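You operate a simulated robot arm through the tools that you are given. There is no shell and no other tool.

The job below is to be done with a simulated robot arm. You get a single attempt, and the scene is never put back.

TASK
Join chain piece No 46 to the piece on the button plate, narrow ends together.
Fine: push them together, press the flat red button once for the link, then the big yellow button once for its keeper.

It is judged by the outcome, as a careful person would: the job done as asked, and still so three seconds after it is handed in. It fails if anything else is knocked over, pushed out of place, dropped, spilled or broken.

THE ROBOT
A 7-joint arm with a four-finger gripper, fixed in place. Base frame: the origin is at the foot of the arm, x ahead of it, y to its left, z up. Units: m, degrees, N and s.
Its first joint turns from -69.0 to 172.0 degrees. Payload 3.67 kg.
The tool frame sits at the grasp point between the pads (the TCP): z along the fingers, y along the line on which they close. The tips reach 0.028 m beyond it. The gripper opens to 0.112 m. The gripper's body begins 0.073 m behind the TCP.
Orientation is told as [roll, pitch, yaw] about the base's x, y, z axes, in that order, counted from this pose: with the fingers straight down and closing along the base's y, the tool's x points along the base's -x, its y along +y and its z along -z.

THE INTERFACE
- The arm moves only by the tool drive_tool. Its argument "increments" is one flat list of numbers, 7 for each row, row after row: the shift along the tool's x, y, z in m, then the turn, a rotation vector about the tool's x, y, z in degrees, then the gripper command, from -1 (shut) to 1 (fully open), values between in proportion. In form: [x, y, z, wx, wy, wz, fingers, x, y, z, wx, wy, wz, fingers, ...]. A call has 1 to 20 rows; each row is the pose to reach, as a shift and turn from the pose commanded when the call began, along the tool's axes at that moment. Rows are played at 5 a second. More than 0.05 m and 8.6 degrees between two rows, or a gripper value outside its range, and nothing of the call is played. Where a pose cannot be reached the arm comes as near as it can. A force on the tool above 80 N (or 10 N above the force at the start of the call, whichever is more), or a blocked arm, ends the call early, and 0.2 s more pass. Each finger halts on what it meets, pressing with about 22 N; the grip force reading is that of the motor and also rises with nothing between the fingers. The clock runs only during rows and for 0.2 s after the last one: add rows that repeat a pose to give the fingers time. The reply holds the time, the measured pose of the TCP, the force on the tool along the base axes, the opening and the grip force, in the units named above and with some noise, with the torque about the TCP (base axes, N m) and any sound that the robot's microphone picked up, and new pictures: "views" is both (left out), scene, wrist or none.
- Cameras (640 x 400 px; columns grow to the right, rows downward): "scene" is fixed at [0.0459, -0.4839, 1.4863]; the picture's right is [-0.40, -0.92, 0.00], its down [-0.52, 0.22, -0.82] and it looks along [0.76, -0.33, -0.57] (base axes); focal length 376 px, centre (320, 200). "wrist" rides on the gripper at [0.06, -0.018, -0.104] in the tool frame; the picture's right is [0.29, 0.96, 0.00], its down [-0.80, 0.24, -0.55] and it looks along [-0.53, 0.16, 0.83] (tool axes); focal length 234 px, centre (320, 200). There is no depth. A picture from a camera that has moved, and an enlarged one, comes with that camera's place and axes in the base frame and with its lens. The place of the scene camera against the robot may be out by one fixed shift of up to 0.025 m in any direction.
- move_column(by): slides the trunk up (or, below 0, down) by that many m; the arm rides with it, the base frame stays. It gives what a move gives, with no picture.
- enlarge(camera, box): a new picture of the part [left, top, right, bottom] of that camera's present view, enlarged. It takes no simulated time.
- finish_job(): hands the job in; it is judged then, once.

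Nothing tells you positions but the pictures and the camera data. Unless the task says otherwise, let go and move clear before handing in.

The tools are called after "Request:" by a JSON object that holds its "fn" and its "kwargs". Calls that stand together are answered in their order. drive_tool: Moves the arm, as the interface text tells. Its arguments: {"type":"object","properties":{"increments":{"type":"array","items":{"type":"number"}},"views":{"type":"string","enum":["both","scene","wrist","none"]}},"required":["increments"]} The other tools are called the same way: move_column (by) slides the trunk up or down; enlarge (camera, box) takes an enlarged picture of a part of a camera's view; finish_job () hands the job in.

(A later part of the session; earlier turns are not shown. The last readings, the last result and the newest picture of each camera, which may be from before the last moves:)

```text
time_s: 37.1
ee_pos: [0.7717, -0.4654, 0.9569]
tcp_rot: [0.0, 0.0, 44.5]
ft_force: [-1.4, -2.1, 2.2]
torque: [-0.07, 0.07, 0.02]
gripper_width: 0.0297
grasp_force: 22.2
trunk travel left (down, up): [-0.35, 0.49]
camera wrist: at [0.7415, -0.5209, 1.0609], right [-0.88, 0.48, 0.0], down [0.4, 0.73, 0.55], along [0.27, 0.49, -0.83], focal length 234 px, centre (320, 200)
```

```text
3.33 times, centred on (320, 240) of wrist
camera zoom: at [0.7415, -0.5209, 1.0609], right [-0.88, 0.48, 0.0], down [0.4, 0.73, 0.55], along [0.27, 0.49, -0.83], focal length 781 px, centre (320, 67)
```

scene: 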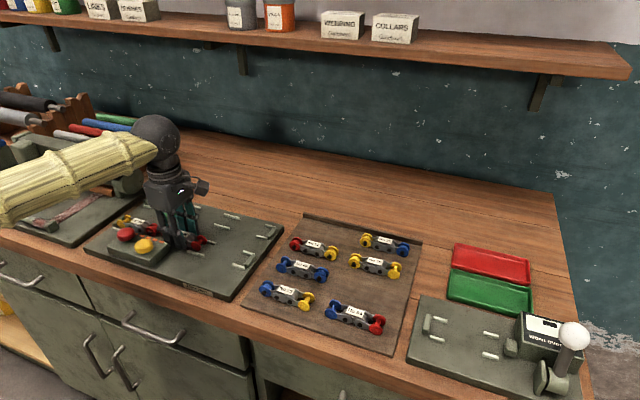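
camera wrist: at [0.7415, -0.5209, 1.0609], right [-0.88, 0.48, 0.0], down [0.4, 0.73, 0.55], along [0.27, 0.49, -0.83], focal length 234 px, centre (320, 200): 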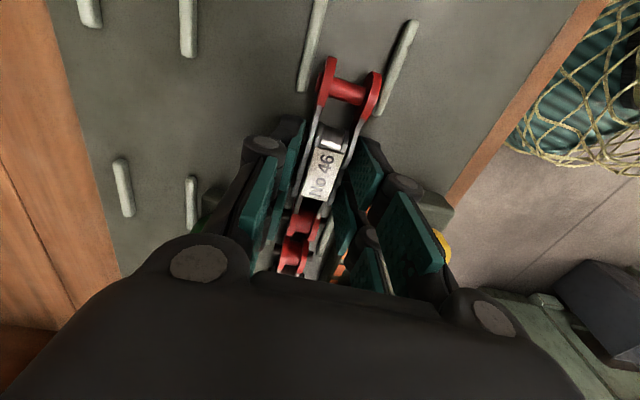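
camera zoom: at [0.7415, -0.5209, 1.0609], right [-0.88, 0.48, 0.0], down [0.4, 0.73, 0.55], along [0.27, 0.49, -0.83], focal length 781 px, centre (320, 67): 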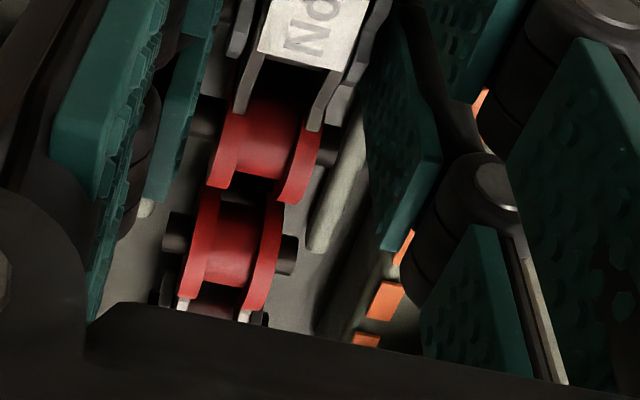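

The narrow ends are nearly touching and aligned laterally within a few tenths of a millimetre. I'll keep pushing in millimetre steps until the force rises.

Request:
{"fn": "drive_tool", "kwargs": {"increments": [-0.001, 0, 0, 0, 0, 0, -1, -0.002, 0, 0, 0, 0, 0, -1, -0.002, 0, 0, 0, 0, 0, -1], "views": "none"}}

Request:
{"fn": "drive_tool", "kwargs": {"increments": [-0.001, 0, 0, 0, 0, 0, -1, -0.001, 0, 0, 0, 0, 0, -1], "views": "none"}}

```text
time_s: 37.9
ee_pos: [0.7742, -0.4632, 0.9554]
tcp_rot: [0.0, 0.0, 44.7]
ft_force: [-0.2, -0.6, 0.7]
torque: [-0.01, -0.03, 0.0]
gripper_width: 0.0298
grasp_force: 22.0
trunk travel left (down, up): [-0.35, 0.49]
```

```text
time_s: 38.5
ee_pos: [0.7743, -0.4636, 0.9571]
tcp_rot: [0.0, 0.0, 44.4]
ft_force: [0.7, 0.5, -0.4]
torque: [-0.01, 0.01, 0.01]
gripper_width: 0.03
grasp_force: 22.0
trunk travel left (down, up): [-0.35, 0.49]
```

Request:
{"fn": "drive_tool", "kwargs": {"increments": [-0.001, 0, 0, 0, 0, 0, -1, -0.0015, 0, 0, 0, 0, 0, -1], "views": "none"}}

Request:
{"fn": "drive_tool", "kwargs": {"increments": [-0.001, 0, 0, 0, 0, 0, -1, -0.0015, 0, 0, 0, 0, 0, -1], "views": "wrist"}}

Request:
{"fn": "enlarge", "kwargs": {"camera": "wrist", "box": [240, 180, 400, 300]}}

```text
time_s: 39.1
ee_pos: [0.7741, -0.4622, 0.9557]
tcp_rot: [0.0, 0.0, 44.5]
ft_force: [1.0, 0.4, 0.0]
torque: [-0.04, 0.05, 0.0]
gripper_width: 0.0301
grasp_force: 22.0
trunk travel left (down, up): [-0.35, 0.49]
```

```text
time_s: 39.7
ee_pos: [0.7765, -0.4614, 0.9578]
tcp_rot: [0.0, 0.0, 44.5]
ft_force: [-1.3, -1.1, 1.8]
torque: [-0.04, 0.03, 0.05]
gripper_width: 0.03
grasp_force: 21.7
trunk travel left (down, up): [-0.35, 0.49]
camera wrist: at [0.7458, -0.5163, 1.0609], right [-0.88, 0.48, 0.0], down [0.4, 0.73, 0.55], along [0.27, 0.49, -0.83], focal length 234 px, centre (320, 200)
```

wrist: 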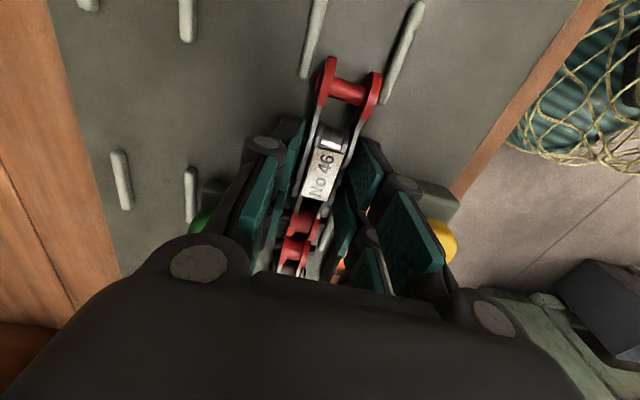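

```text
3.33 times, centred on (320, 240) of wrist
camera zoom: at [0.7458, -0.5163, 1.0609], right [-0.88, 0.48, 0.0], down [0.4, 0.73, 0.55], along [0.27, 0.49, -0.83], focal length 781 px, centre (320, 67)
```

zoom: 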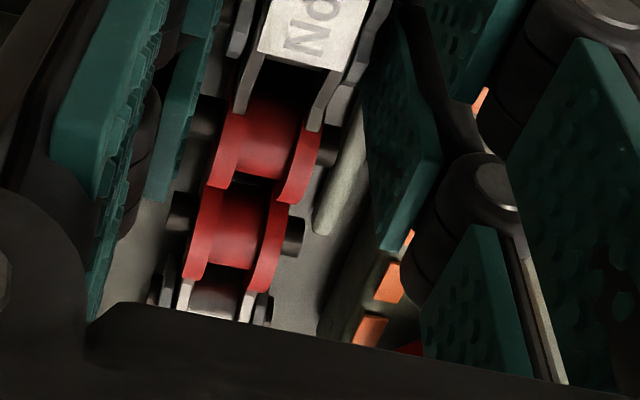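

The flanges are just meeting, with centres about 25 mm apart. I'll push a bit more to confirm contact by force.

Request:
{"fn": "drive_tool", "kwargs": {"increments": [-0.001, 0, 0, 0, 0, 0, -1, -0.001, 0, 0, 0, 0, 0, -1], "views": "none"}}

Request:
{"fn": "drive_tool", "kwargs": {"increments": [-0.001, 0, 0, 0, 0, 0, -1, -0.001, 0, 0, 0, 0, 0, -1], "views": "wrist"}}

Request:
{"fn": "enlarge", "kwargs": {"camera": "wrist", "box": [240, 180, 400, 300]}}

```text
time_s: 40.3
ee_pos: [0.776, -0.4598, 0.9554]
tcp_rot: [0.0, 0.1, 44.6]
ft_force: [0.0, 0.2, 0.1]
torque: [0.0, -0.06, -0.02]
gripper_width: 0.0298
grasp_force: 21.6
trunk travel left (down, up): [-0.35, 0.49]
```

```text
time_s: 40.9
ee_pos: [0.7763, -0.4606, 0.9562]
tcp_rot: [0.0, 0.0, 44.4]
ft_force: [0.5, 0.0, -0.4]
torque: [0.02, 0.0, 0.0]
gripper_width: 0.0299
grasp_force: 21.6
trunk travel left (down, up): [-0.35, 0.49]
camera wrist: at [0.7472, -0.5152, 1.0609], right [-0.88, 0.48, 0.0], down [0.4, 0.73, 0.55], along [0.27, 0.49, -0.83], focal length 234 px, centre (320, 200)
```

wrist: 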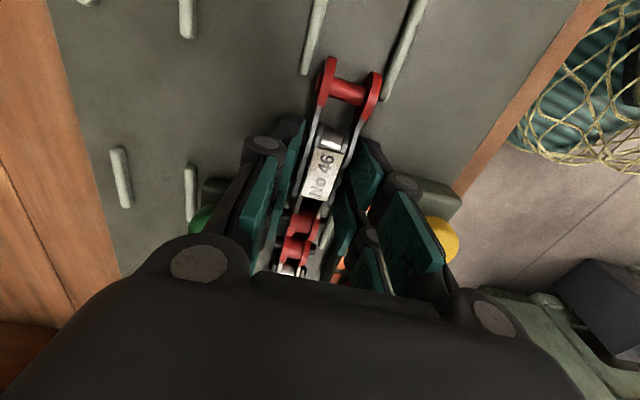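

```text
3.33 times, centred on (320, 240) of wrist
camera zoom: at [0.7472, -0.5152, 1.0609], right [-0.88, 0.48, 0.0], down [0.4, 0.73, 0.55], along [0.27, 0.49, -0.83], focal length 781 px, centre (320, 67)
```

zoom: 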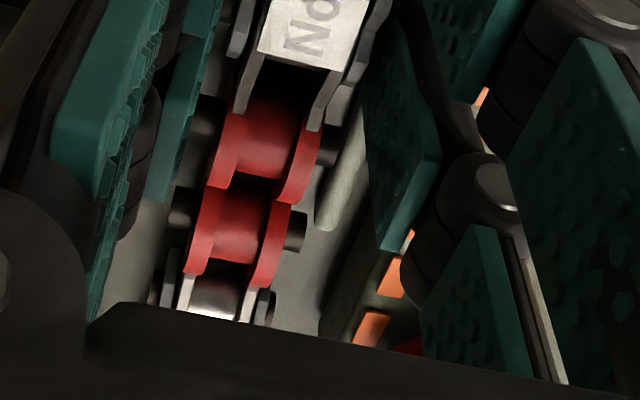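

Still no resistance, with the gap closing visibly. I'll continue in steps of about 1.5 mm.

Request:
{"fn": "drive_tool", "kwargs": {"increments": [-0.0015, 0, 0, 0, 0, 0, -1, -0.0015, 0, 0, 0, 0, 0, -1], "views": "none"}}

Request:
{"fn": "drive_tool", "kwargs": {"increments": [-0.0015, 0, 0, 0, 0, 0, -1, -0.0015, 0, 0, 0, 0, 0, -1], "views": "both"}}

Request:
{"fn": "enlarge", "kwargs": {"camera": "wrist", "box": [240, 180, 400, 300]}}

Request:
{"fn": "enlarge", "kwargs": {"camera": "scene", "box": [100, 190, 220, 270]}}

```text
time_s: 41.5
ee_pos: [0.7772, -0.4602, 0.9567]
tcp_rot: [0.0, -0.1, 44.5]
ft_force: [-4.8, -4.5, -0.4]
torque: [-0.11, 0.14, 0.17]
gripper_width: 0.0298
grasp_force: 22.0
trunk travel left (down, up): [-0.35, 0.49]
```

```text
time_s: 42.1
ee_pos: [0.7787, -0.4592, 0.956]
tcp_rot: [0.0, -0.1, 44.5]
ft_force: [-13.8, -12.2, 0.5]
torque: [-0.27, 0.29, 0.28]
gripper_width: 0.0301
grasp_force: 22.2
trunk travel left (down, up): [-0.35, 0.49]
camera wrist: at [0.7483, -0.5142, 1.0611], right [-0.88, 0.48, 0.0], down [0.4, 0.73, 0.56], along [0.27, 0.49, -0.83], focal length 234 px, centre (320, 200)
```

scene: 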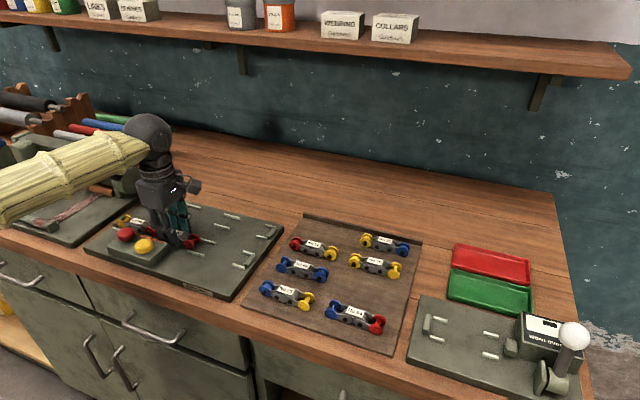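
wrist: 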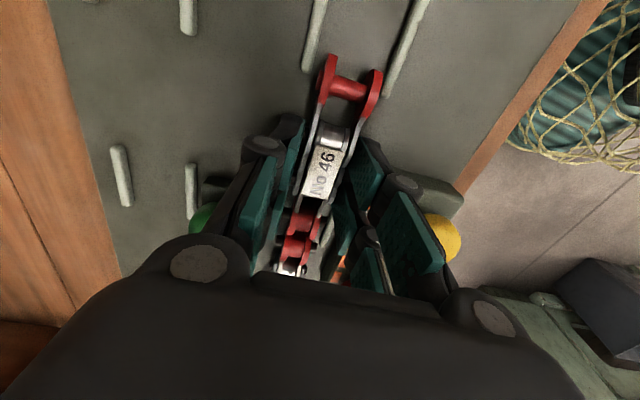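

```text
3.33 times, centred on (320, 240) of wrist
camera zoom: at [0.7483, -0.5142, 1.0611], right [-0.88, 0.48, 0.0], down [0.4, 0.73, 0.56], along [0.27, 0.49, -0.83], focal length 781 px, centre (320, 67)
```

zoom: 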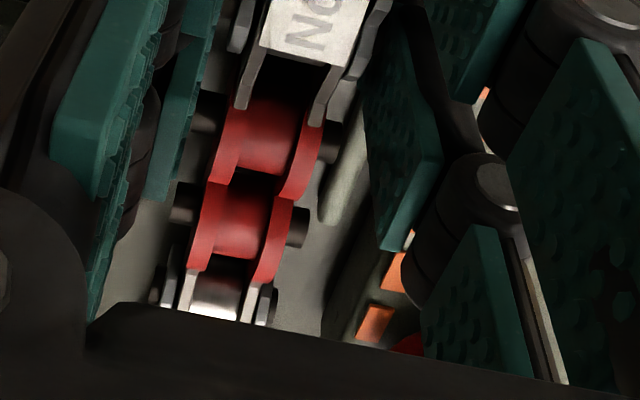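

```text
5.00 times, centred on (160, 230) of scene
camera zoom: at [0.0459, -0.4839, 1.4863], right [-0.4, -0.92, 0.0], down [-0.52, 0.22, -0.82], along [0.76, -0.33, -0.57], focal length 1880 px, centre (1120, 50)
```

zoom: 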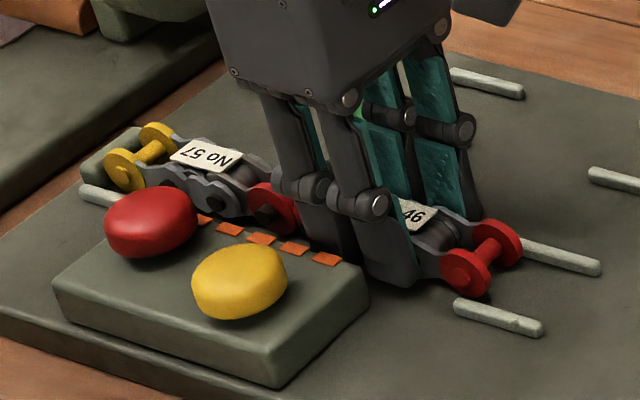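

The narrow ends are firmly together: about 18 N of resistance along the lane, with No 57 against its stop. I'll relax the push, open just enough to let go, and rise straight up.

Request:
{"fn": "drive_tool", "kwargs": {"increments": [0.001, 0, 0, 0, 0, 0, -1, 0.0015, 0, 0, 0, 0, 0, -0.44, 0.0015, 0, 0, 0, 0, 0, -0.4, 0.0015, 0, 0, 0, 0, 0, -0.37, 0.0015, 0, 0, 0, 0, 0, -0.37], "views": "wrist"}}

Request:
{"fn": "enlarge", "kwargs": {"camera": "wrist", "box": [240, 180, 400, 300]}}

```text
time_s: 43.3
ee_pos: [0.7785, -0.4592, 0.9563]
tcp_rot: [0.0, -0.1, 44.6]
ft_force: [-0.4, -0.9, -1.0]
torque: [0.01, 0.02, 0.02]
gripper_width: 0.0354
grasp_force: 0.1
trunk travel left (down, up): [-0.35, 0.49]
camera wrist: at [0.7484, -0.514, 1.061], right [-0.88, 0.48, 0.0], down [0.4, 0.73, 0.55], along [0.27, 0.49, -0.83], focal length 234 px, centre (320, 200)
```

wrist: 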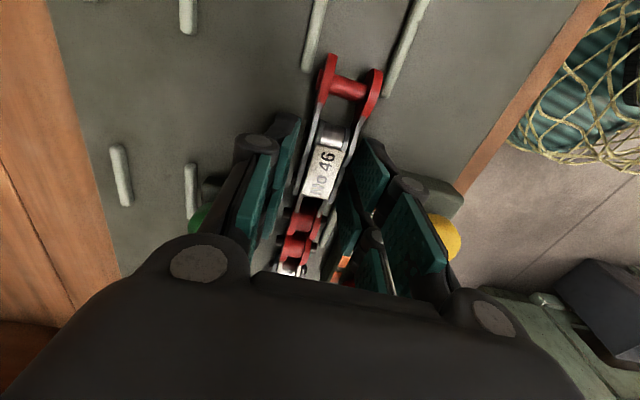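

```text
3.33 times, centred on (320, 240) of wrist
camera zoom: at [0.7484, -0.514, 1.061], right [-0.88, 0.48, 0.0], down [0.4, 0.73, 0.55], along [0.27, 0.49, -0.83], focal length 781 px, centre (320, 67)
```

zoom: 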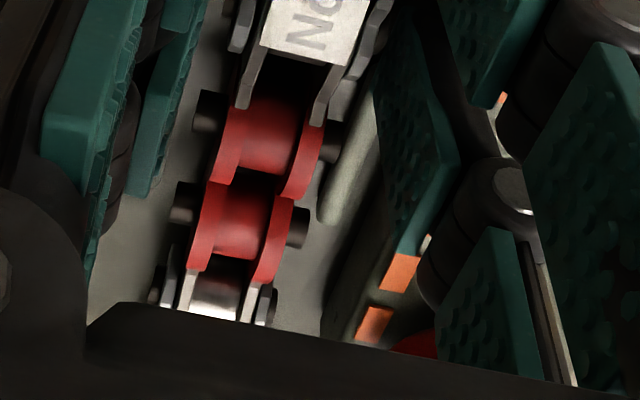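

Released cleanly and still butted together. Rising straight up now.

Request:
{"fn": "drive_tool", "kwargs": {"increments": [0, 0, -0.01, 0, 0, 0, -0.37, 0, 0, -0.025, 0, 0, 0, -0.37, 0, 0, -0.045, 0, 0, 0, -0.37, 0, 0, -0.06, 0, 0, 0, -0.6, 0, 0, -0.07, 0, 0, 0, -1, 0, 0, -0.07, 0, 0, 0, -1], "views": "both"}}

Request:
{"fn": "enlarge", "kwargs": {"camera": "scene", "box": [90, 180, 240, 290]}}

Request:
{"fn": "enlarge", "kwargs": {"camera": "wrist", "box": [220, 20, 480, 300]}}

```text
time_s: 44.7
ee_pos: [0.7785, -0.4593, 1.0275]
tcp_rot: [0.0, 0.0, 44.6]
ft_force: [-0.1, 0.1, -0.2]
torque: [0.01, 0.03, -0.02]
gripper_width: 0.0
grasp_force: 22.5
trunk travel left (down, up): [-0.35, 0.49]
camera wrist: at [0.7492, -0.5143, 1.1306], right [-0.88, 0.48, 0.0], down [0.4, 0.73, 0.55], along [0.27, 0.49, -0.83], focal length 234 px, centre (320, 200)
```

scene: 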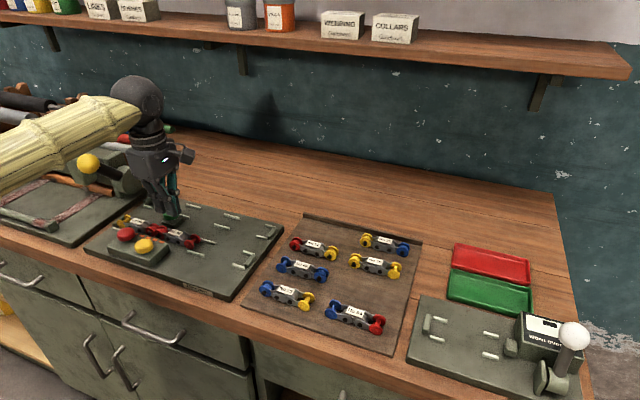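
wrist: 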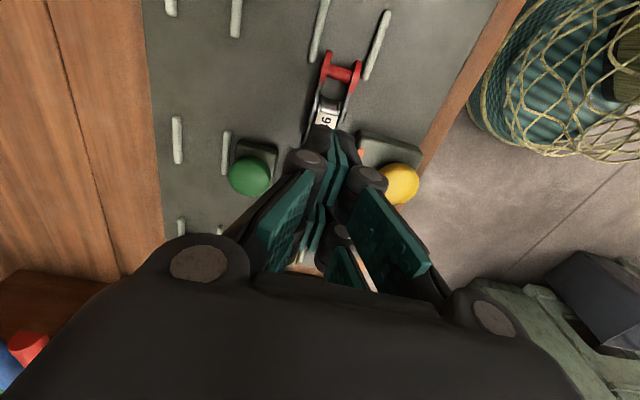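

```text
3.64 times, centred on (165, 235) of scene
camera zoom: at [0.0459, -0.4839, 1.4863], right [-0.4, -0.92, 0.0], down [-0.52, 0.22, -0.82], along [0.76, -0.33, -0.57], focal length 1367 px, centre (884, 73)
```

zoom: 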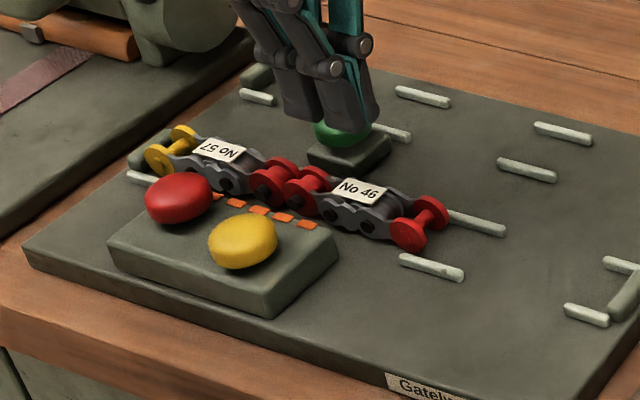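

```text
1.43 times, centred on (350, 160) of wrist
camera zoom: at [0.7492, -0.5143, 1.1306], right [-0.88, 0.48, 0.0], down [0.4, 0.73, 0.55], along [0.27, 0.49, -0.83], focal length 334 px, centre (277, 257)
```

zoom: 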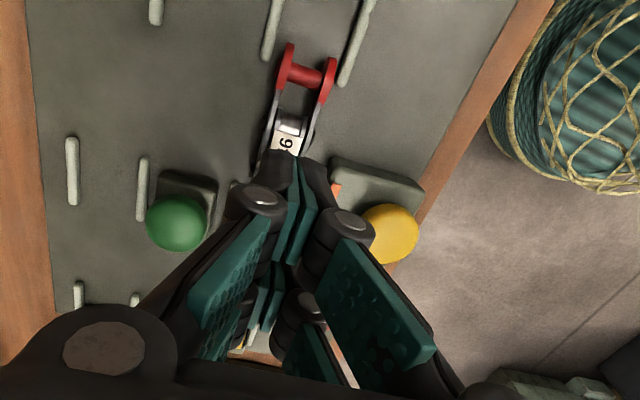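

The two pieces are butted red to red on the plate. I place the red button near (0.795, -0.364, 0.96) and the yellow near (0.739, -0.398, 0.96). To stay away from the joint limit met earlier, I'll raise the trunk and lower the arm by the same amount before moving over.

Request:
{"fn": "move_column", "kwargs": {"by": 0.1}}

Request:
{"fn": "drive_tool", "kwargs": {"increments": [0, 0, 0.03, 0, 0, 0, -1, 0, 0, 0.06, 0, 0, 0, -1, 0, 0, 0.09, 0, 0, 0, -1, 0, 0, 0.09, 0, 0, 0, -1], "views": "scene"}}

```text
time_s: 46.0
ee_pos: [0.7791, -0.4599, 1.1268]
tcp_rot: [0.1, 0.0, 44.5]
ft_force: [-0.7, -0.4, -0.1]
torque: [0.05, -0.06, 0.01]
gripper_width: 0.0002
grasp_force: 21.8
trunk travel left (down, up): [-0.45, 0.39]
```

```text
time_s: 47.0
ee_pos: [0.7797, -0.4598, 1.0374]
tcp_rot: [0.0, 0.0, 44.5]
ft_force: [-0.5, -0.3, 0.1]
torque: [-0.02, -0.03, 0.03]
gripper_width: 0.0
grasp_force: 22.1
trunk travel left (down, up): [-0.45, 0.39]
```

scene: 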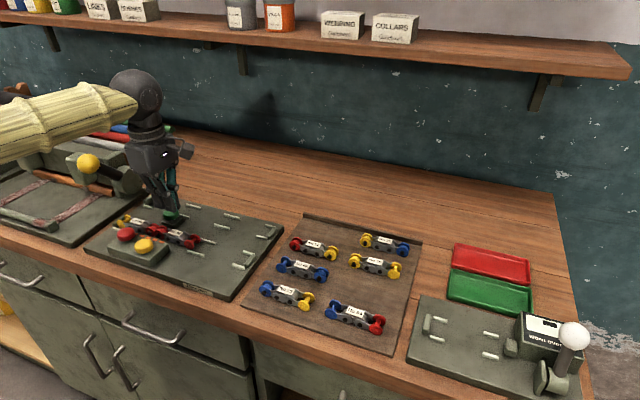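

That worked. Now I'll move halfway toward the red button at this safe height, checking that the pose tracks.

Request:
{"fn": "drive_tool", "kwargs": {"increments": [-0.02, 0.0145, 0, 0, 0, 0, -1, -0.04, 0.029, 0, 0, 0, 0, -1, -0.04, 0.029, 0, 0, 0, 0, -1], "views": "none"}}

Request:
{"fn": "drive_tool", "kwargs": {"increments": [-0.01, 0.007, 0, 0, 0, 0, -1, -0.02, 0.014, 0, 0, 0, 0, -1, -0.02, 0.014, 0, 0, 0, 0, -1], "views": "both"}}

```text
time_s: 47.8
ee_pos: [0.7857, -0.4204, 1.0229]
tcp_rot: [0.9, 0.4, 43.8]
ft_force: [-1.7, 1.1, 0.4]
torque: [-0.04, -0.02, -0.02]
gripper_width: 0.0004
grasp_force: 22.2
trunk travel left (down, up): [-0.45, 0.39]
```

```text
time_s: 48.8
ee_pos: [0.7878, -0.4064, 0.9895]
tcp_rot: [2.9, 2.2, 43.1]
ft_force: [-0.3, -0.3, 0.7]
torque: [0.03, -0.01, -0.01]
gripper_width: 0.0001
grasp_force: 21.8
trunk travel left (down, up): [-0.45, 0.39]
stopped in row 3: the arm was blocked; the commanded pose is now the measured one
camera wrist: at [0.762, -0.462, 1.0962], right [-0.86, 0.5, 0.06], down [0.45, 0.71, 0.54], along [0.23, 0.49, -0.84], focal length 234 px, centre (320, 200)
```

scene: 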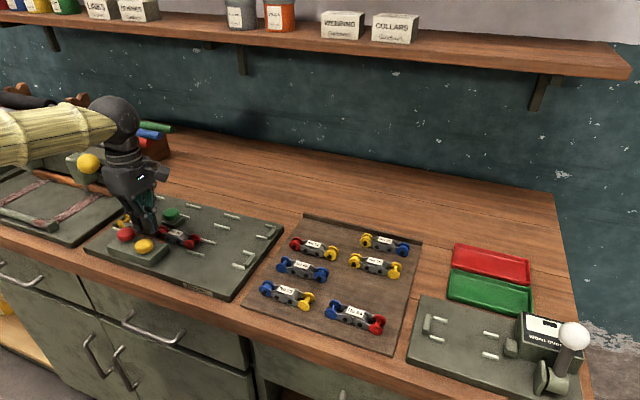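
wrist: 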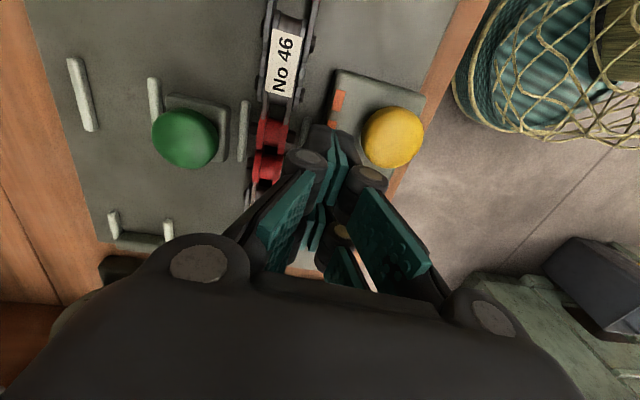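

Blocked again as the reach shortens, with the hand dipping about 4 cm but still clear of everything. It looks like the hand's rotation joint reaching its limit at this yaw. Yaw doesn't matter for pressing, so I'll turn it back toward 0° first while rising slightly.

Request:
{"fn": "drive_tool", "kwargs": {"increments": [0, 0, -0.003, 0, 0, 6, -1, 0, 0, -0.008, 0, 0, 12, -1, 0, 0, -0.015, 0, 0, 18, -1], "views": "scene"}}

```text
time_s: 49.6
ee_pos: [0.7883, -0.4074, 1.0064]
tcp_rot: [2.3, 2.7, 24.9]
ft_force: [0.0, 0.9, 0.3]
torque: [0.01, -0.03, -0.02]
gripper_width: 0.0
grasp_force: 21.9
trunk travel left (down, up): [-0.45, 0.39]
```

scene: 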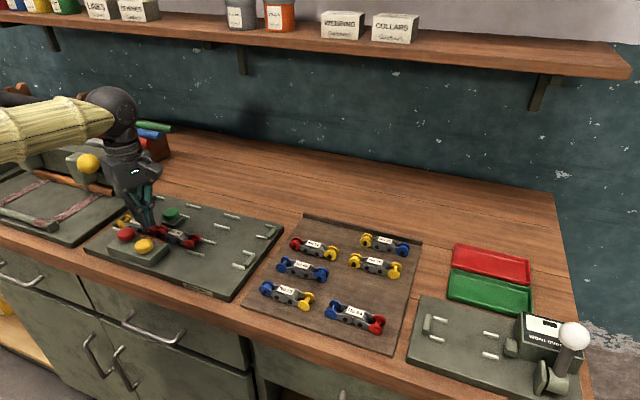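

That freed it: the pose now tracks as commanded. I'll keep turning toward yaw 5°, straighten the tilt and rise a little.

Request:
{"fn": "drive_tool", "kwargs": {"increments": [0, 0, -0.01, 2.3, -2.7, 0, -1, 0, 0, -0.02, 2.3, -2.7, 0, -1], "views": "none"}}

Request:
{"fn": "drive_tool", "kwargs": {"increments": [0, 0, -0.005, 0, 0, 8, -1, 0, 0, -0.01, 0, 0, 16, -1, 0, 0, -0.01, 0, 0, 20, -1, 0, 0, -0.01, 0, 0, 20, -1], "views": "both"}}

```text
time_s: 50.2
ee_pos: [0.7879, -0.4178, 1.0115]
tcp_rot: [0.6, 0.8, 24.1]
ft_force: [0.6, 0.7, -0.9]
torque: [0.01, -0.04, -0.02]
gripper_width: 0.0
grasp_force: 21.9
trunk travel left (down, up): [-0.45, 0.39]
```

```text
time_s: 51.2
ee_pos: [0.7868, -0.4188, 1.0252]
tcp_rot: [0.6, 0.9, 4.0]
ft_force: [0.9, 0.5, -0.2]
torque: [0.0, -0.03, 0.03]
gripper_width: 0.0
grasp_force: 22.4
trunk travel left (down, up): [-0.45, 0.39]
camera wrist: at [0.7303, -0.4414, 1.1296], right [-0.35, 0.94, 0.01], down [0.79, 0.29, 0.55], along [0.51, 0.2, -0.84], focal length 234 px, centre (320, 200)
```

scene: 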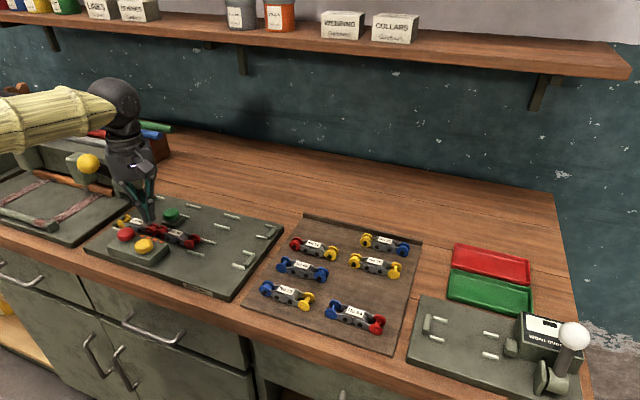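
wrist: 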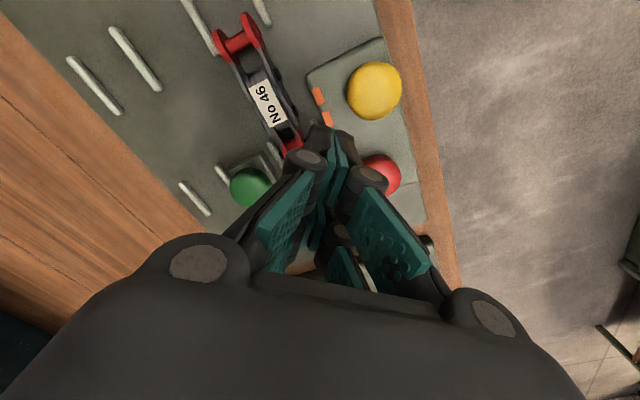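

Yaw wasn't the limit after all: position still lags by about 1 cm. Working through the arm's geometry, the elbow swings out too far left whenever the reach shortens. Raising the trunk, so the arm reaches down more steeply, should reduce that. I'll first step back to the pose known to be good.

Request:
{"fn": "drive_tool", "kwargs": {"increments": [0.006, -0.025, 0, 0, 0, 0, -1, 0.0115, -0.0493, 0, 0, 0, 0, -1, 0.0115, -0.0493, 0, 0, 0, 0, -1], "views": "none"}}

Request:
{"fn": "move_column", "kwargs": {"by": 0.08}}

Request:
{"fn": "drive_tool", "kwargs": {"increments": [0, 0, 0.03, 0, 0, 0, -1, 0, 0, 0.06, 0, 0, 0, -1, 0, 0, 0.08, 0, 0, 0, -1, 0, 0, 0.08, 0, 0, 0, -1], "views": "scene"}}

```text
time_s: 52.0
ee_pos: [0.7853, -0.4542, 1.0398]
tcp_rot: [-0.6, -0.1, 5.3]
ft_force: [-0.1, 0.9, 0.2]
torque: [-0.04, 0.01, -0.01]
gripper_width: 0.0
grasp_force: 22.3
trunk travel left (down, up): [-0.45, 0.39]
```

```text
time_s: 53.2
ee_pos: [0.7844, -0.4552, 1.1179]
tcp_rot: [-0.4, 0.0, 5.2]
ft_force: [-0.8, 0.7, -0.5]
torque: [-0.03, 0.04, 0.0]
gripper_width: 0.0001
grasp_force: 21.9
trunk travel left (down, up): [-0.53, 0.31]
```

```text
time_s: 54.2
ee_pos: [0.7832, -0.456, 1.038]
tcp_rot: [-0.4, 0.0, 5.1]
ft_force: [-0.6, -0.6, 0.1]
torque: [0.01, -0.03, 0.02]
gripper_width: 0.0001
grasp_force: 21.9
trunk travel left (down, up): [-0.53, 0.31]
```

scene: 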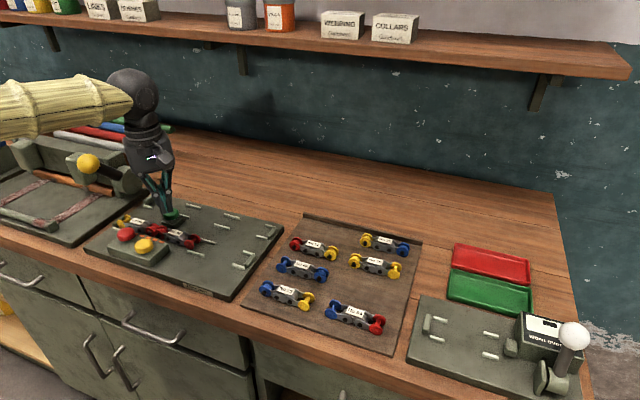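

Tracking is accurate again. I'll raise the trunk further, lowering the arm to match.

Request:
{"fn": "move_column", "kwargs": {"by": 0.12}}

Request:
{"fn": "drive_tool", "kwargs": {"increments": [0, 0, 0.04, 0, 0, 0, -1, 0, 0, 0.08, 0, 0, 0, -1, 0, 0, 0.12, 0, 0, 0, -1, 0, 0, 0.12, 0, 0, 0, -1], "views": "scene"}}

```text
time_s: 55.7
ee_pos: [0.7837, -0.4562, 1.1581]
tcp_rot: [-0.4, 0.0, 5.2]
ft_force: [-0.8, 0.9, 0.3]
torque: [-0.04, -0.01, -0.01]
gripper_width: 0.0
grasp_force: 22.2
trunk travel left (down, up): [-0.65, 0.19]
```

```text
time_s: 56.7
ee_pos: [0.7831, -0.4568, 1.0359]
tcp_rot: [-0.5, -0.1, 5.1]
ft_force: [-0.4, 0.1, 0.0]
torque: [0.0, -0.02, 0.0]
gripper_width: 0.0
grasp_force: 22.2
trunk travel left (down, up): [-0.65, 0.19]
```

scene: 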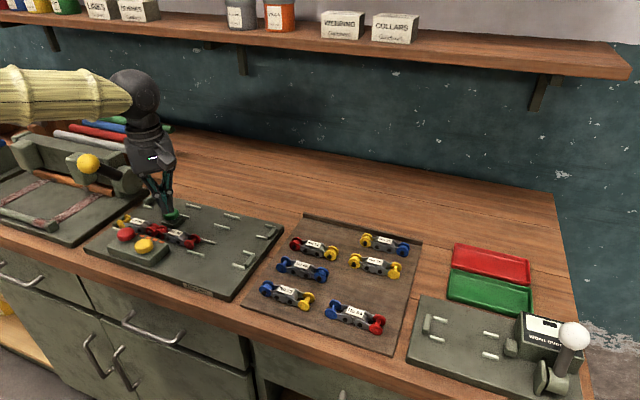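

Good. One more raise, then I'll try the sideways move in short steps.

Request:
{"fn": "move_column", "kwargs": {"by": 0.12}}

Request:
{"fn": "drive_tool", "kwargs": {"increments": [0, 0, 0.04, 0, 0, 0, -1, 0, 0, 0.08, 0, 0, 0, -1, 0, 0, 0.12, 0, 0, 0, -1, 0, 0, 0.12, 0, 0, 0, -1], "views": "none"}}

Request:
{"fn": "drive_tool", "kwargs": {"increments": [0, 0.015, 0, 0, 0, 0, -1, 0, 0.03, 0, 0, 0, 0, -1, 0, 0.03, 0, 0, 0, 0, -1], "views": "both"}}

```text
time_s: 58.2
ee_pos: [0.7847, -0.4579, 1.1562]
tcp_rot: [-0.4, -0.1, 5.2]
ft_force: [0.5, 0.0, 0.6]
torque: [0.03, 0.04, 0.03]
gripper_width: 0.0002
grasp_force: 21.9
trunk travel left (down, up): [-0.77, 0.07]
```

```text
time_s: 59.2
ee_pos: [0.785, -0.4588, 1.0381]
tcp_rot: [-0.4, 0.0, 5.2]
ft_force: [-0.1, 1.5, 0.4]
torque: [-0.02, -0.01, -0.01]
gripper_width: 0.0002
grasp_force: 21.8
trunk travel left (down, up): [-0.77, 0.07]
```

```text
time_s: 60.0
ee_pos: [0.7823, -0.4299, 1.0356]
tcp_rot: [-0.3, 0.1, 5.1]
ft_force: [-0.2, -1.2, 0.5]
torque: [0.0, -0.02, 0.01]
gripper_width: 0.0003
grasp_force: 22.3
trunk travel left (down, up): [-0.77, 0.07]
camera wrist: at [0.724, -0.4526, 1.1408], right [-0.37, 0.93, -0.01], down [0.77, 0.31, 0.55], along [0.51, 0.2, -0.83], focal length 234 px, centre (320, 200)
```

scene: 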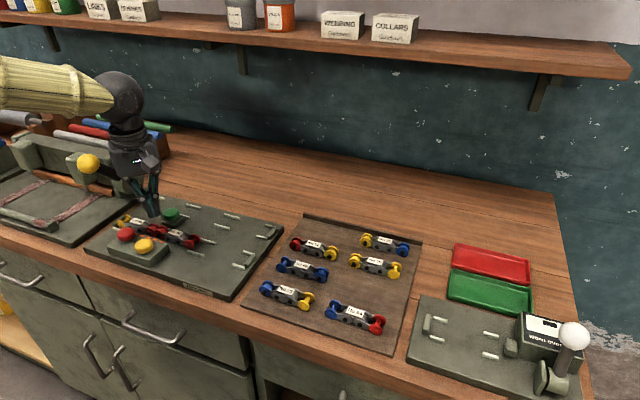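
wrist: 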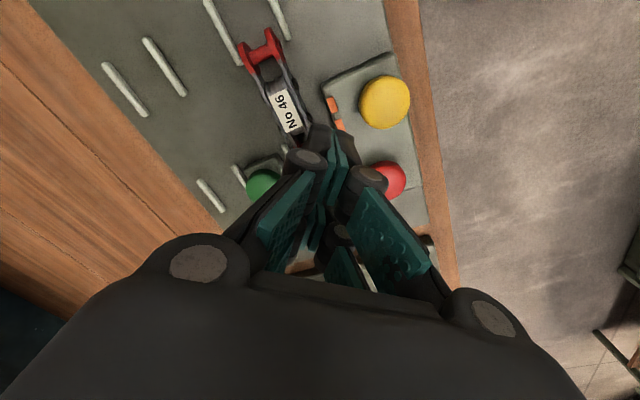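

Tracking perfectly now. I'll continue toward the point above the red button in short steps.

Request:
{"fn": "drive_tool", "kwargs": {"increments": [-0.005, 0.016, 0, 0, 0, 0, -1, -0.0095, 0.032, 0, 0, 0, 0, -1, -0.0095, 0.032, 0, 0, 0, 0, -1], "views": "none"}}

Request:
{"fn": "drive_tool", "kwargs": {"increments": [-0.005, 0.016, 0, 0, 0, 0, -1, -0.0095, 0.032, 0, 0, 0, 0, -1, -0.0095, 0.032, 0, 0, 0, 0, -1], "views": "both"}}

```text
time_s: 60.8
ee_pos: [0.7882, -0.3968, 1.0348]
tcp_rot: [-0.4, 0.0, 5.1]
ft_force: [0.7, -0.3, -0.2]
torque: [0.01, 0.04, 0.01]
gripper_width: 0.0001
grasp_force: 21.5
trunk travel left (down, up): [-0.77, 0.07]
```

```text
time_s: 61.6
ee_pos: [0.7965, -0.3635, 1.0341]
tcp_rot: [-0.4, 0.0, 5.2]
ft_force: [0.9, 0.7, -0.3]
torque: [-0.02, -0.03, -0.03]
gripper_width: 0.0002
grasp_force: 22.3
trunk travel left (down, up): [-0.77, 0.07]
camera wrist: at [0.7383, -0.3865, 1.1398], right [-0.37, 0.93, -0.01], down [0.77, 0.31, 0.55], along [0.51, 0.2, -0.83], focal length 234 px, centre (320, 200)
```

scene: 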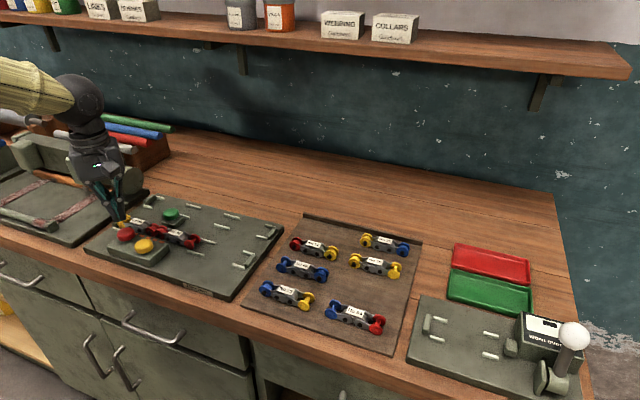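
wrist: 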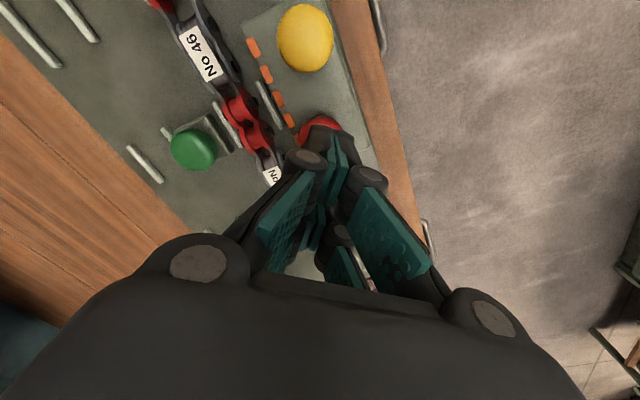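

I'm above the red button now. I'll enlarge to confirm the fingertips are centred on it.

Request:
{"fn": "enlarge", "kwargs": {"camera": "wrist", "box": [220, 0, 420, 200]}}

Request:
{"fn": "enlarge", "kwargs": {"camera": "scene", "box": [60, 140, 220, 280]}}

```text
2.00 times, centred on (320, 100) of wrist
camera zoom: at [0.7383, -0.3865, 1.1398], right [-0.37, 0.93, -0.01], down [0.77, 0.31, 0.55], along [0.51, 0.2, -0.83], focal length 468 px, centre (320, 400)
```

zoom: 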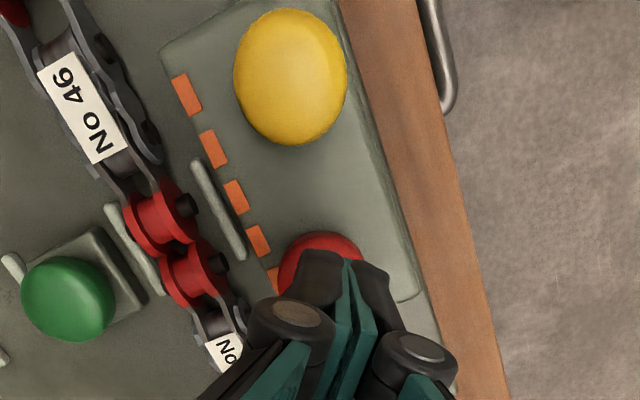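

```text
2.86 times, centred on (140, 210) of scene
camera zoom: at [0.0459, -0.4839, 1.4863], right [-0.4, -0.92, 0.0], down [-0.52, 0.22, -0.82], along [0.76, -0.33, -0.57], focal length 1074 px, centre (834, 171)
```

zoom: 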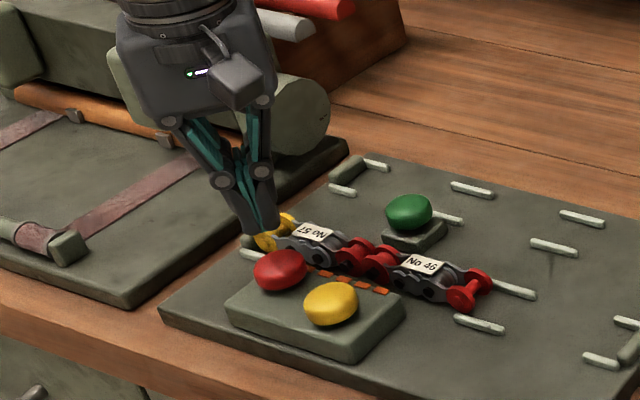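

The fingertips are centred over the red button. I'll descend to just above it, then press in small steps and watch for force and sound.

Request:
{"fn": "drive_tool", "kwargs": {"increments": [0, 0, 0.015, 0, 0, 0, -1, 0, 0, 0.03, 0, 0, 0, -1, 0, 0, 0.034, 0, 0, 0, -1, 0, 0, 0.034, 0, 0, 0, -1], "views": "both"}}

Request:
{"fn": "enlarge", "kwargs": {"camera": "scene", "box": [80, 180, 200, 270]}}

```text
time_s: 62.6
ee_pos: [0.7957, -0.3626, 1.0013]
tcp_rot: [-0.4, 0.0, 5.1]
ft_force: [-0.1, 0.2, -1.2]
torque: [0.0, 0.0, 0.01]
gripper_width: 0.0
grasp_force: 22.0
trunk travel left (down, up): [-0.77, 0.07]
camera wrist: at [0.7378, -0.3856, 1.106], right [-0.37, 0.93, -0.01], down [0.77, 0.31, 0.55], along [0.52, 0.2, -0.83], focal length 234 px, centre (320, 200)
```

scene: 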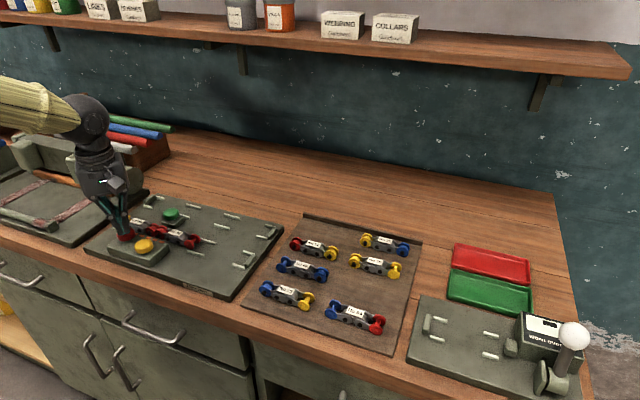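
wrist: 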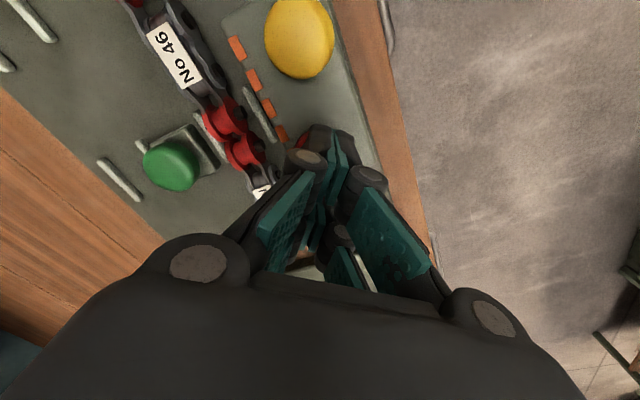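

```text
4.44 times, centred on (140, 225) of scene
camera zoom: at [0.0459, -0.4839, 1.4863], right [-0.4, -0.92, 0.0], down [-0.52, 0.22, -0.82], along [0.76, -0.33, -0.57], focal length 1671 px, centre (1120, 89)
```

zoom: 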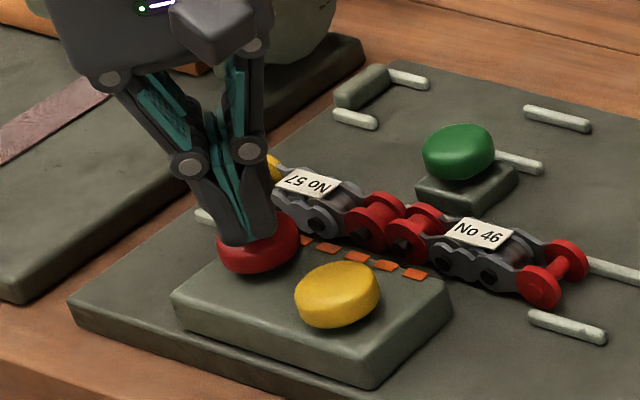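

The tips are right on top of the red button. Pressing now in 2–3 mm steps.

Request:
{"fn": "drive_tool", "kwargs": {"increments": [0, 0, 0.002, 0, 0, 0, -1, 0, 0, 0.004, 0, 0, 0, -1], "views": "none"}}

Request:
{"fn": "drive_tool", "kwargs": {"increments": [0, 0, 0.002, 0, 0, 0, -1, 0, 0, 0.004, 0, 0, 0, -1], "views": "none"}}

```text
time_s: 63.2
ee_pos: [0.7953, -0.363, 0.997]
tcp_rot: [-0.4, 0.0, 5.2]
ft_force: [0.3, 0.6, 0.2]
torque: [0.01, 0.01, 0.0]
gripper_width: 0.0
grasp_force: 21.6
trunk travel left (down, up): [-0.77, 0.07]
```

```text
time_s: 63.8
ee_pos: [0.7954, -0.3631, 0.992]
tcp_rot: [-0.3, 0.1, 5.3]
ft_force: [0.3, 1.0, 0.4]
torque: [0.0, -0.02, 0.01]
gripper_width: 0.0003
grasp_force: 22.2
trunk travel left (down, up): [-0.77, 0.07]
```

Request:
{"fn": "drive_tool", "kwargs": {"increments": [0, 0, 0.002, 0, 0, 0, -1, 0, 0, 0.003, 0, 0, 0, -1], "views": "none"}}

Request:
{"fn": "drive_tool", "kwargs": {"increments": [0, 0, 0.0015, 0, 0, 0, -1, 0, 0, 0.003, 0, 0, 0, -1], "views": "scene"}}

Request:
{"fn": "enlarge", "kwargs": {"camera": "scene", "box": [80, 180, 200, 270]}}

```text
time_s: 64.4
ee_pos: [0.7944, -0.3624, 0.9899]
tcp_rot: [-0.4, 0.1, 5.2]
ft_force: [-0.1, 1.9, 2.4]
torque: [0.03, 0.01, 0.01]
gripper_width: 0.0
grasp_force: 22.0
trunk travel left (down, up): [-0.77, 0.07]
```

```text
time_s: 65.0
ee_pos: [0.7955, -0.3636, 0.9871]
tcp_rot: [-0.4, 0.0, 5.2]
ft_force: [1.0, 3.0, 3.4]
torque: [0.06, 0.01, 0.0]
gripper_width: 0.006
grasp_force: 35.8
trunk travel left (down, up): [-0.77, 0.07]
```

scene: 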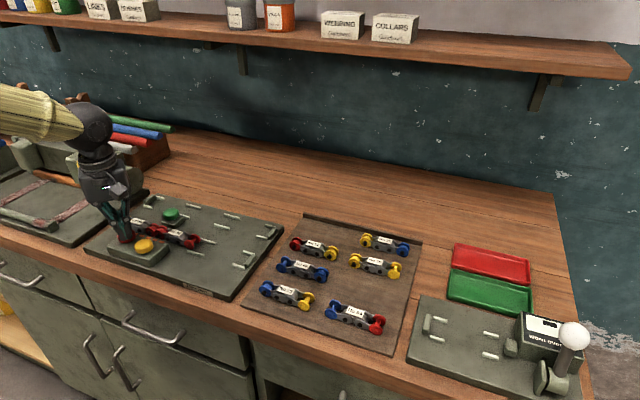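

```text
4.44 times, centred on (140, 225) of scene
camera zoom: at [0.0459, -0.4839, 1.4863], right [-0.4, -0.92, 0.0], down [-0.52, 0.22, -0.82], along [0.76, -0.33, -0.57], focal length 1671 px, centre (1120, 89)
```

zoom: 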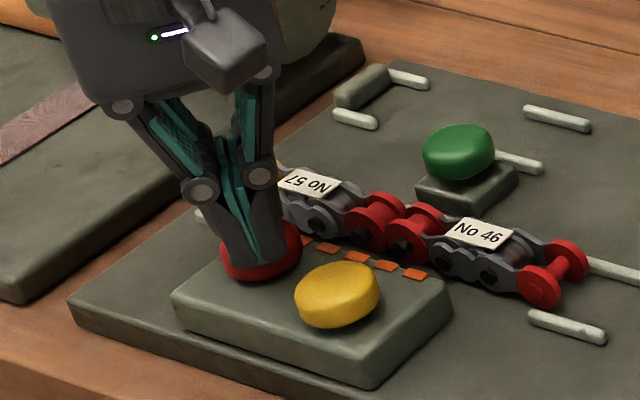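

The button is moving down under a light force (about 3 N), though its rounded top is spreading the fingertips slightly. I'll keep pressing gently until it actuates.

Request:
{"fn": "drive_tool", "kwargs": {"increments": [0, 0, 0.0015, 0, 0, 0, -1, 0, 0, 0.003, 0, 0, 0, -1], "views": "scene"}}

Request:
{"fn": "enlarge", "kwargs": {"camera": "scene", "box": [80, 180, 200, 270]}}

```text
time_s: 65.6
ee_pos: [0.7931, -0.3626, 0.9854]
tcp_rot: [-0.5, -0.1, 5.0]
ft_force: [-1.3, 0.8, 4.7]
torque: [0.04, 0.03, -0.02]
gripper_width: 0.0059
grasp_force: 36.1
trunk travel left (down, up): [-0.77, 0.07]
```

scene: 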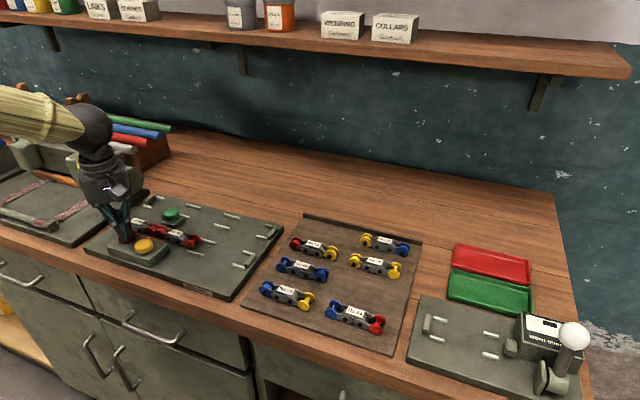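

```text
4.44 times, centred on (140, 225) of scene
camera zoom: at [0.0459, -0.4839, 1.4863], right [-0.4, -0.92, 0.0], down [-0.52, 0.22, -0.82], along [0.76, -0.33, -0.57], focal length 1671 px, centre (1120, 89)
```

zoom: 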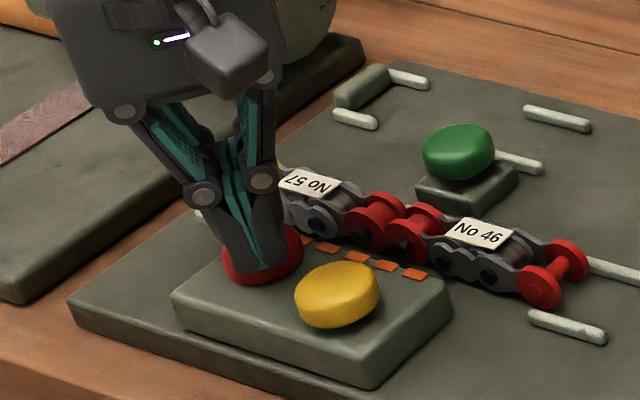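

Request:
{"fn": "drive_tool", "kwargs": {"increments": [0, 0, 0.001, 0, 0, 0, -1, 0, 0, 0.002, 0, 0, 0, -1], "views": "scene"}}

Request:
{"fn": "enlarge", "kwargs": {"camera": "scene", "box": [80, 180, 200, 270]}}

```text
time_s: 66.2
ee_pos: [0.7942, -0.3649, 0.9825]
tcp_rot: [-0.4, -0.2, 5.2]
ft_force: [-0.7, 0.4, 5.7]
torque: [0.0, 0.04, -0.02]
gripper_width: 0.0059
grasp_force: 35.6
trunk travel left (down, up): [-0.77, 0.07]
```

scene: 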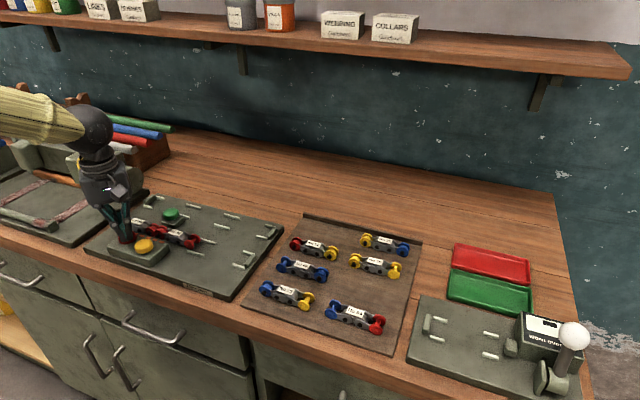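

```text
4.44 times, centred on (140, 225) of scene
camera zoom: at [0.0459, -0.4839, 1.4863], right [-0.4, -0.92, 0.0], down [-0.52, 0.22, -0.82], along [0.76, -0.33, -0.57], focal length 1671 px, centre (1120, 89)
```

zoom: 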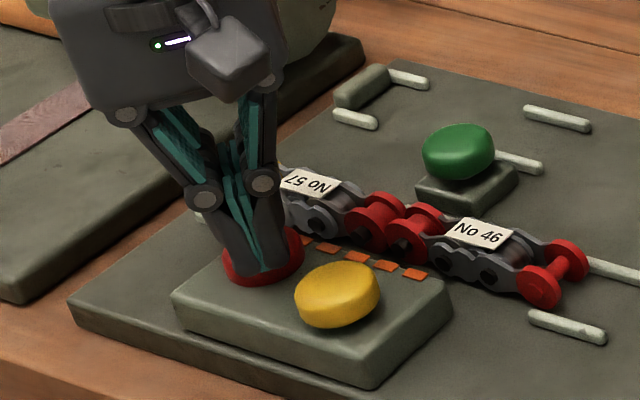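

The force is rising slowly, like a spring (about 6 N now), with no click yet. Continuing.

Request:
{"fn": "drive_tool", "kwargs": {"increments": [0, 0, 0.001, 0, 0, 0, -1, 0, 0, 0.002, 0, 0, 0, -1], "views": "none"}}

Request:
{"fn": "drive_tool", "kwargs": {"increments": [0, 0, 0.001, 0, 0, 0, -1, 0, 0, 0.002, 0, 0, 0, -1], "views": "scene"}}

Request:
{"fn": "enlarge", "kwargs": {"camera": "scene", "box": [80, 180, 200, 270]}}

```text
time_s: 66.8
ee_pos: [0.7953, -0.3628, 0.9808]
tcp_rot: [-0.4, -0.2, 5.1]
ft_force: [-0.5, -0.3, 7.2]
torque: [0.04, 0.05, -0.01]
gripper_width: 0.0059
grasp_force: 36.0
trunk travel left (down, up): [-0.77, 0.07]
```

```text
time_s: 67.4
ee_pos: [0.7956, -0.3644, 0.9805]
tcp_rot: [-0.4, -0.1, 5.1]
ft_force: [1.0, -1.3, 8.2]
torque: [-0.02, -0.02, 0.0]
gripper_width: 0.0059
grasp_force: 35.6
trunk travel left (down, up): [-0.77, 0.07]
heard: click
```

scene: 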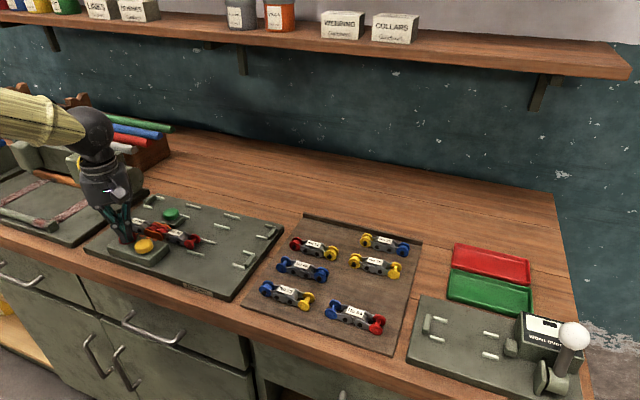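

```text
4.44 times, centred on (140, 225) of scene
camera zoom: at [0.0459, -0.4839, 1.4863], right [-0.4, -0.92, 0.0], down [-0.52, 0.22, -0.82], along [0.76, -0.33, -0.57], focal length 1671 px, centre (1120, 89)
```

zoom: 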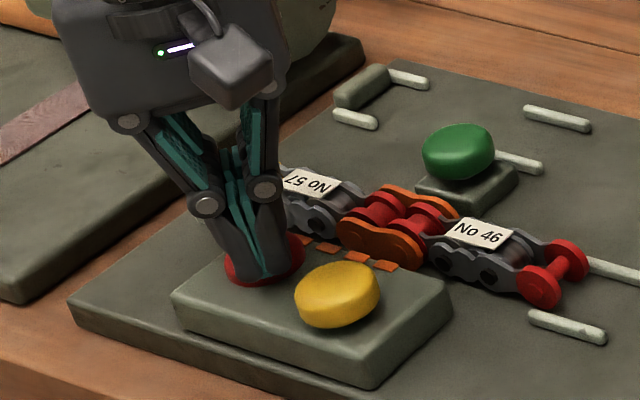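

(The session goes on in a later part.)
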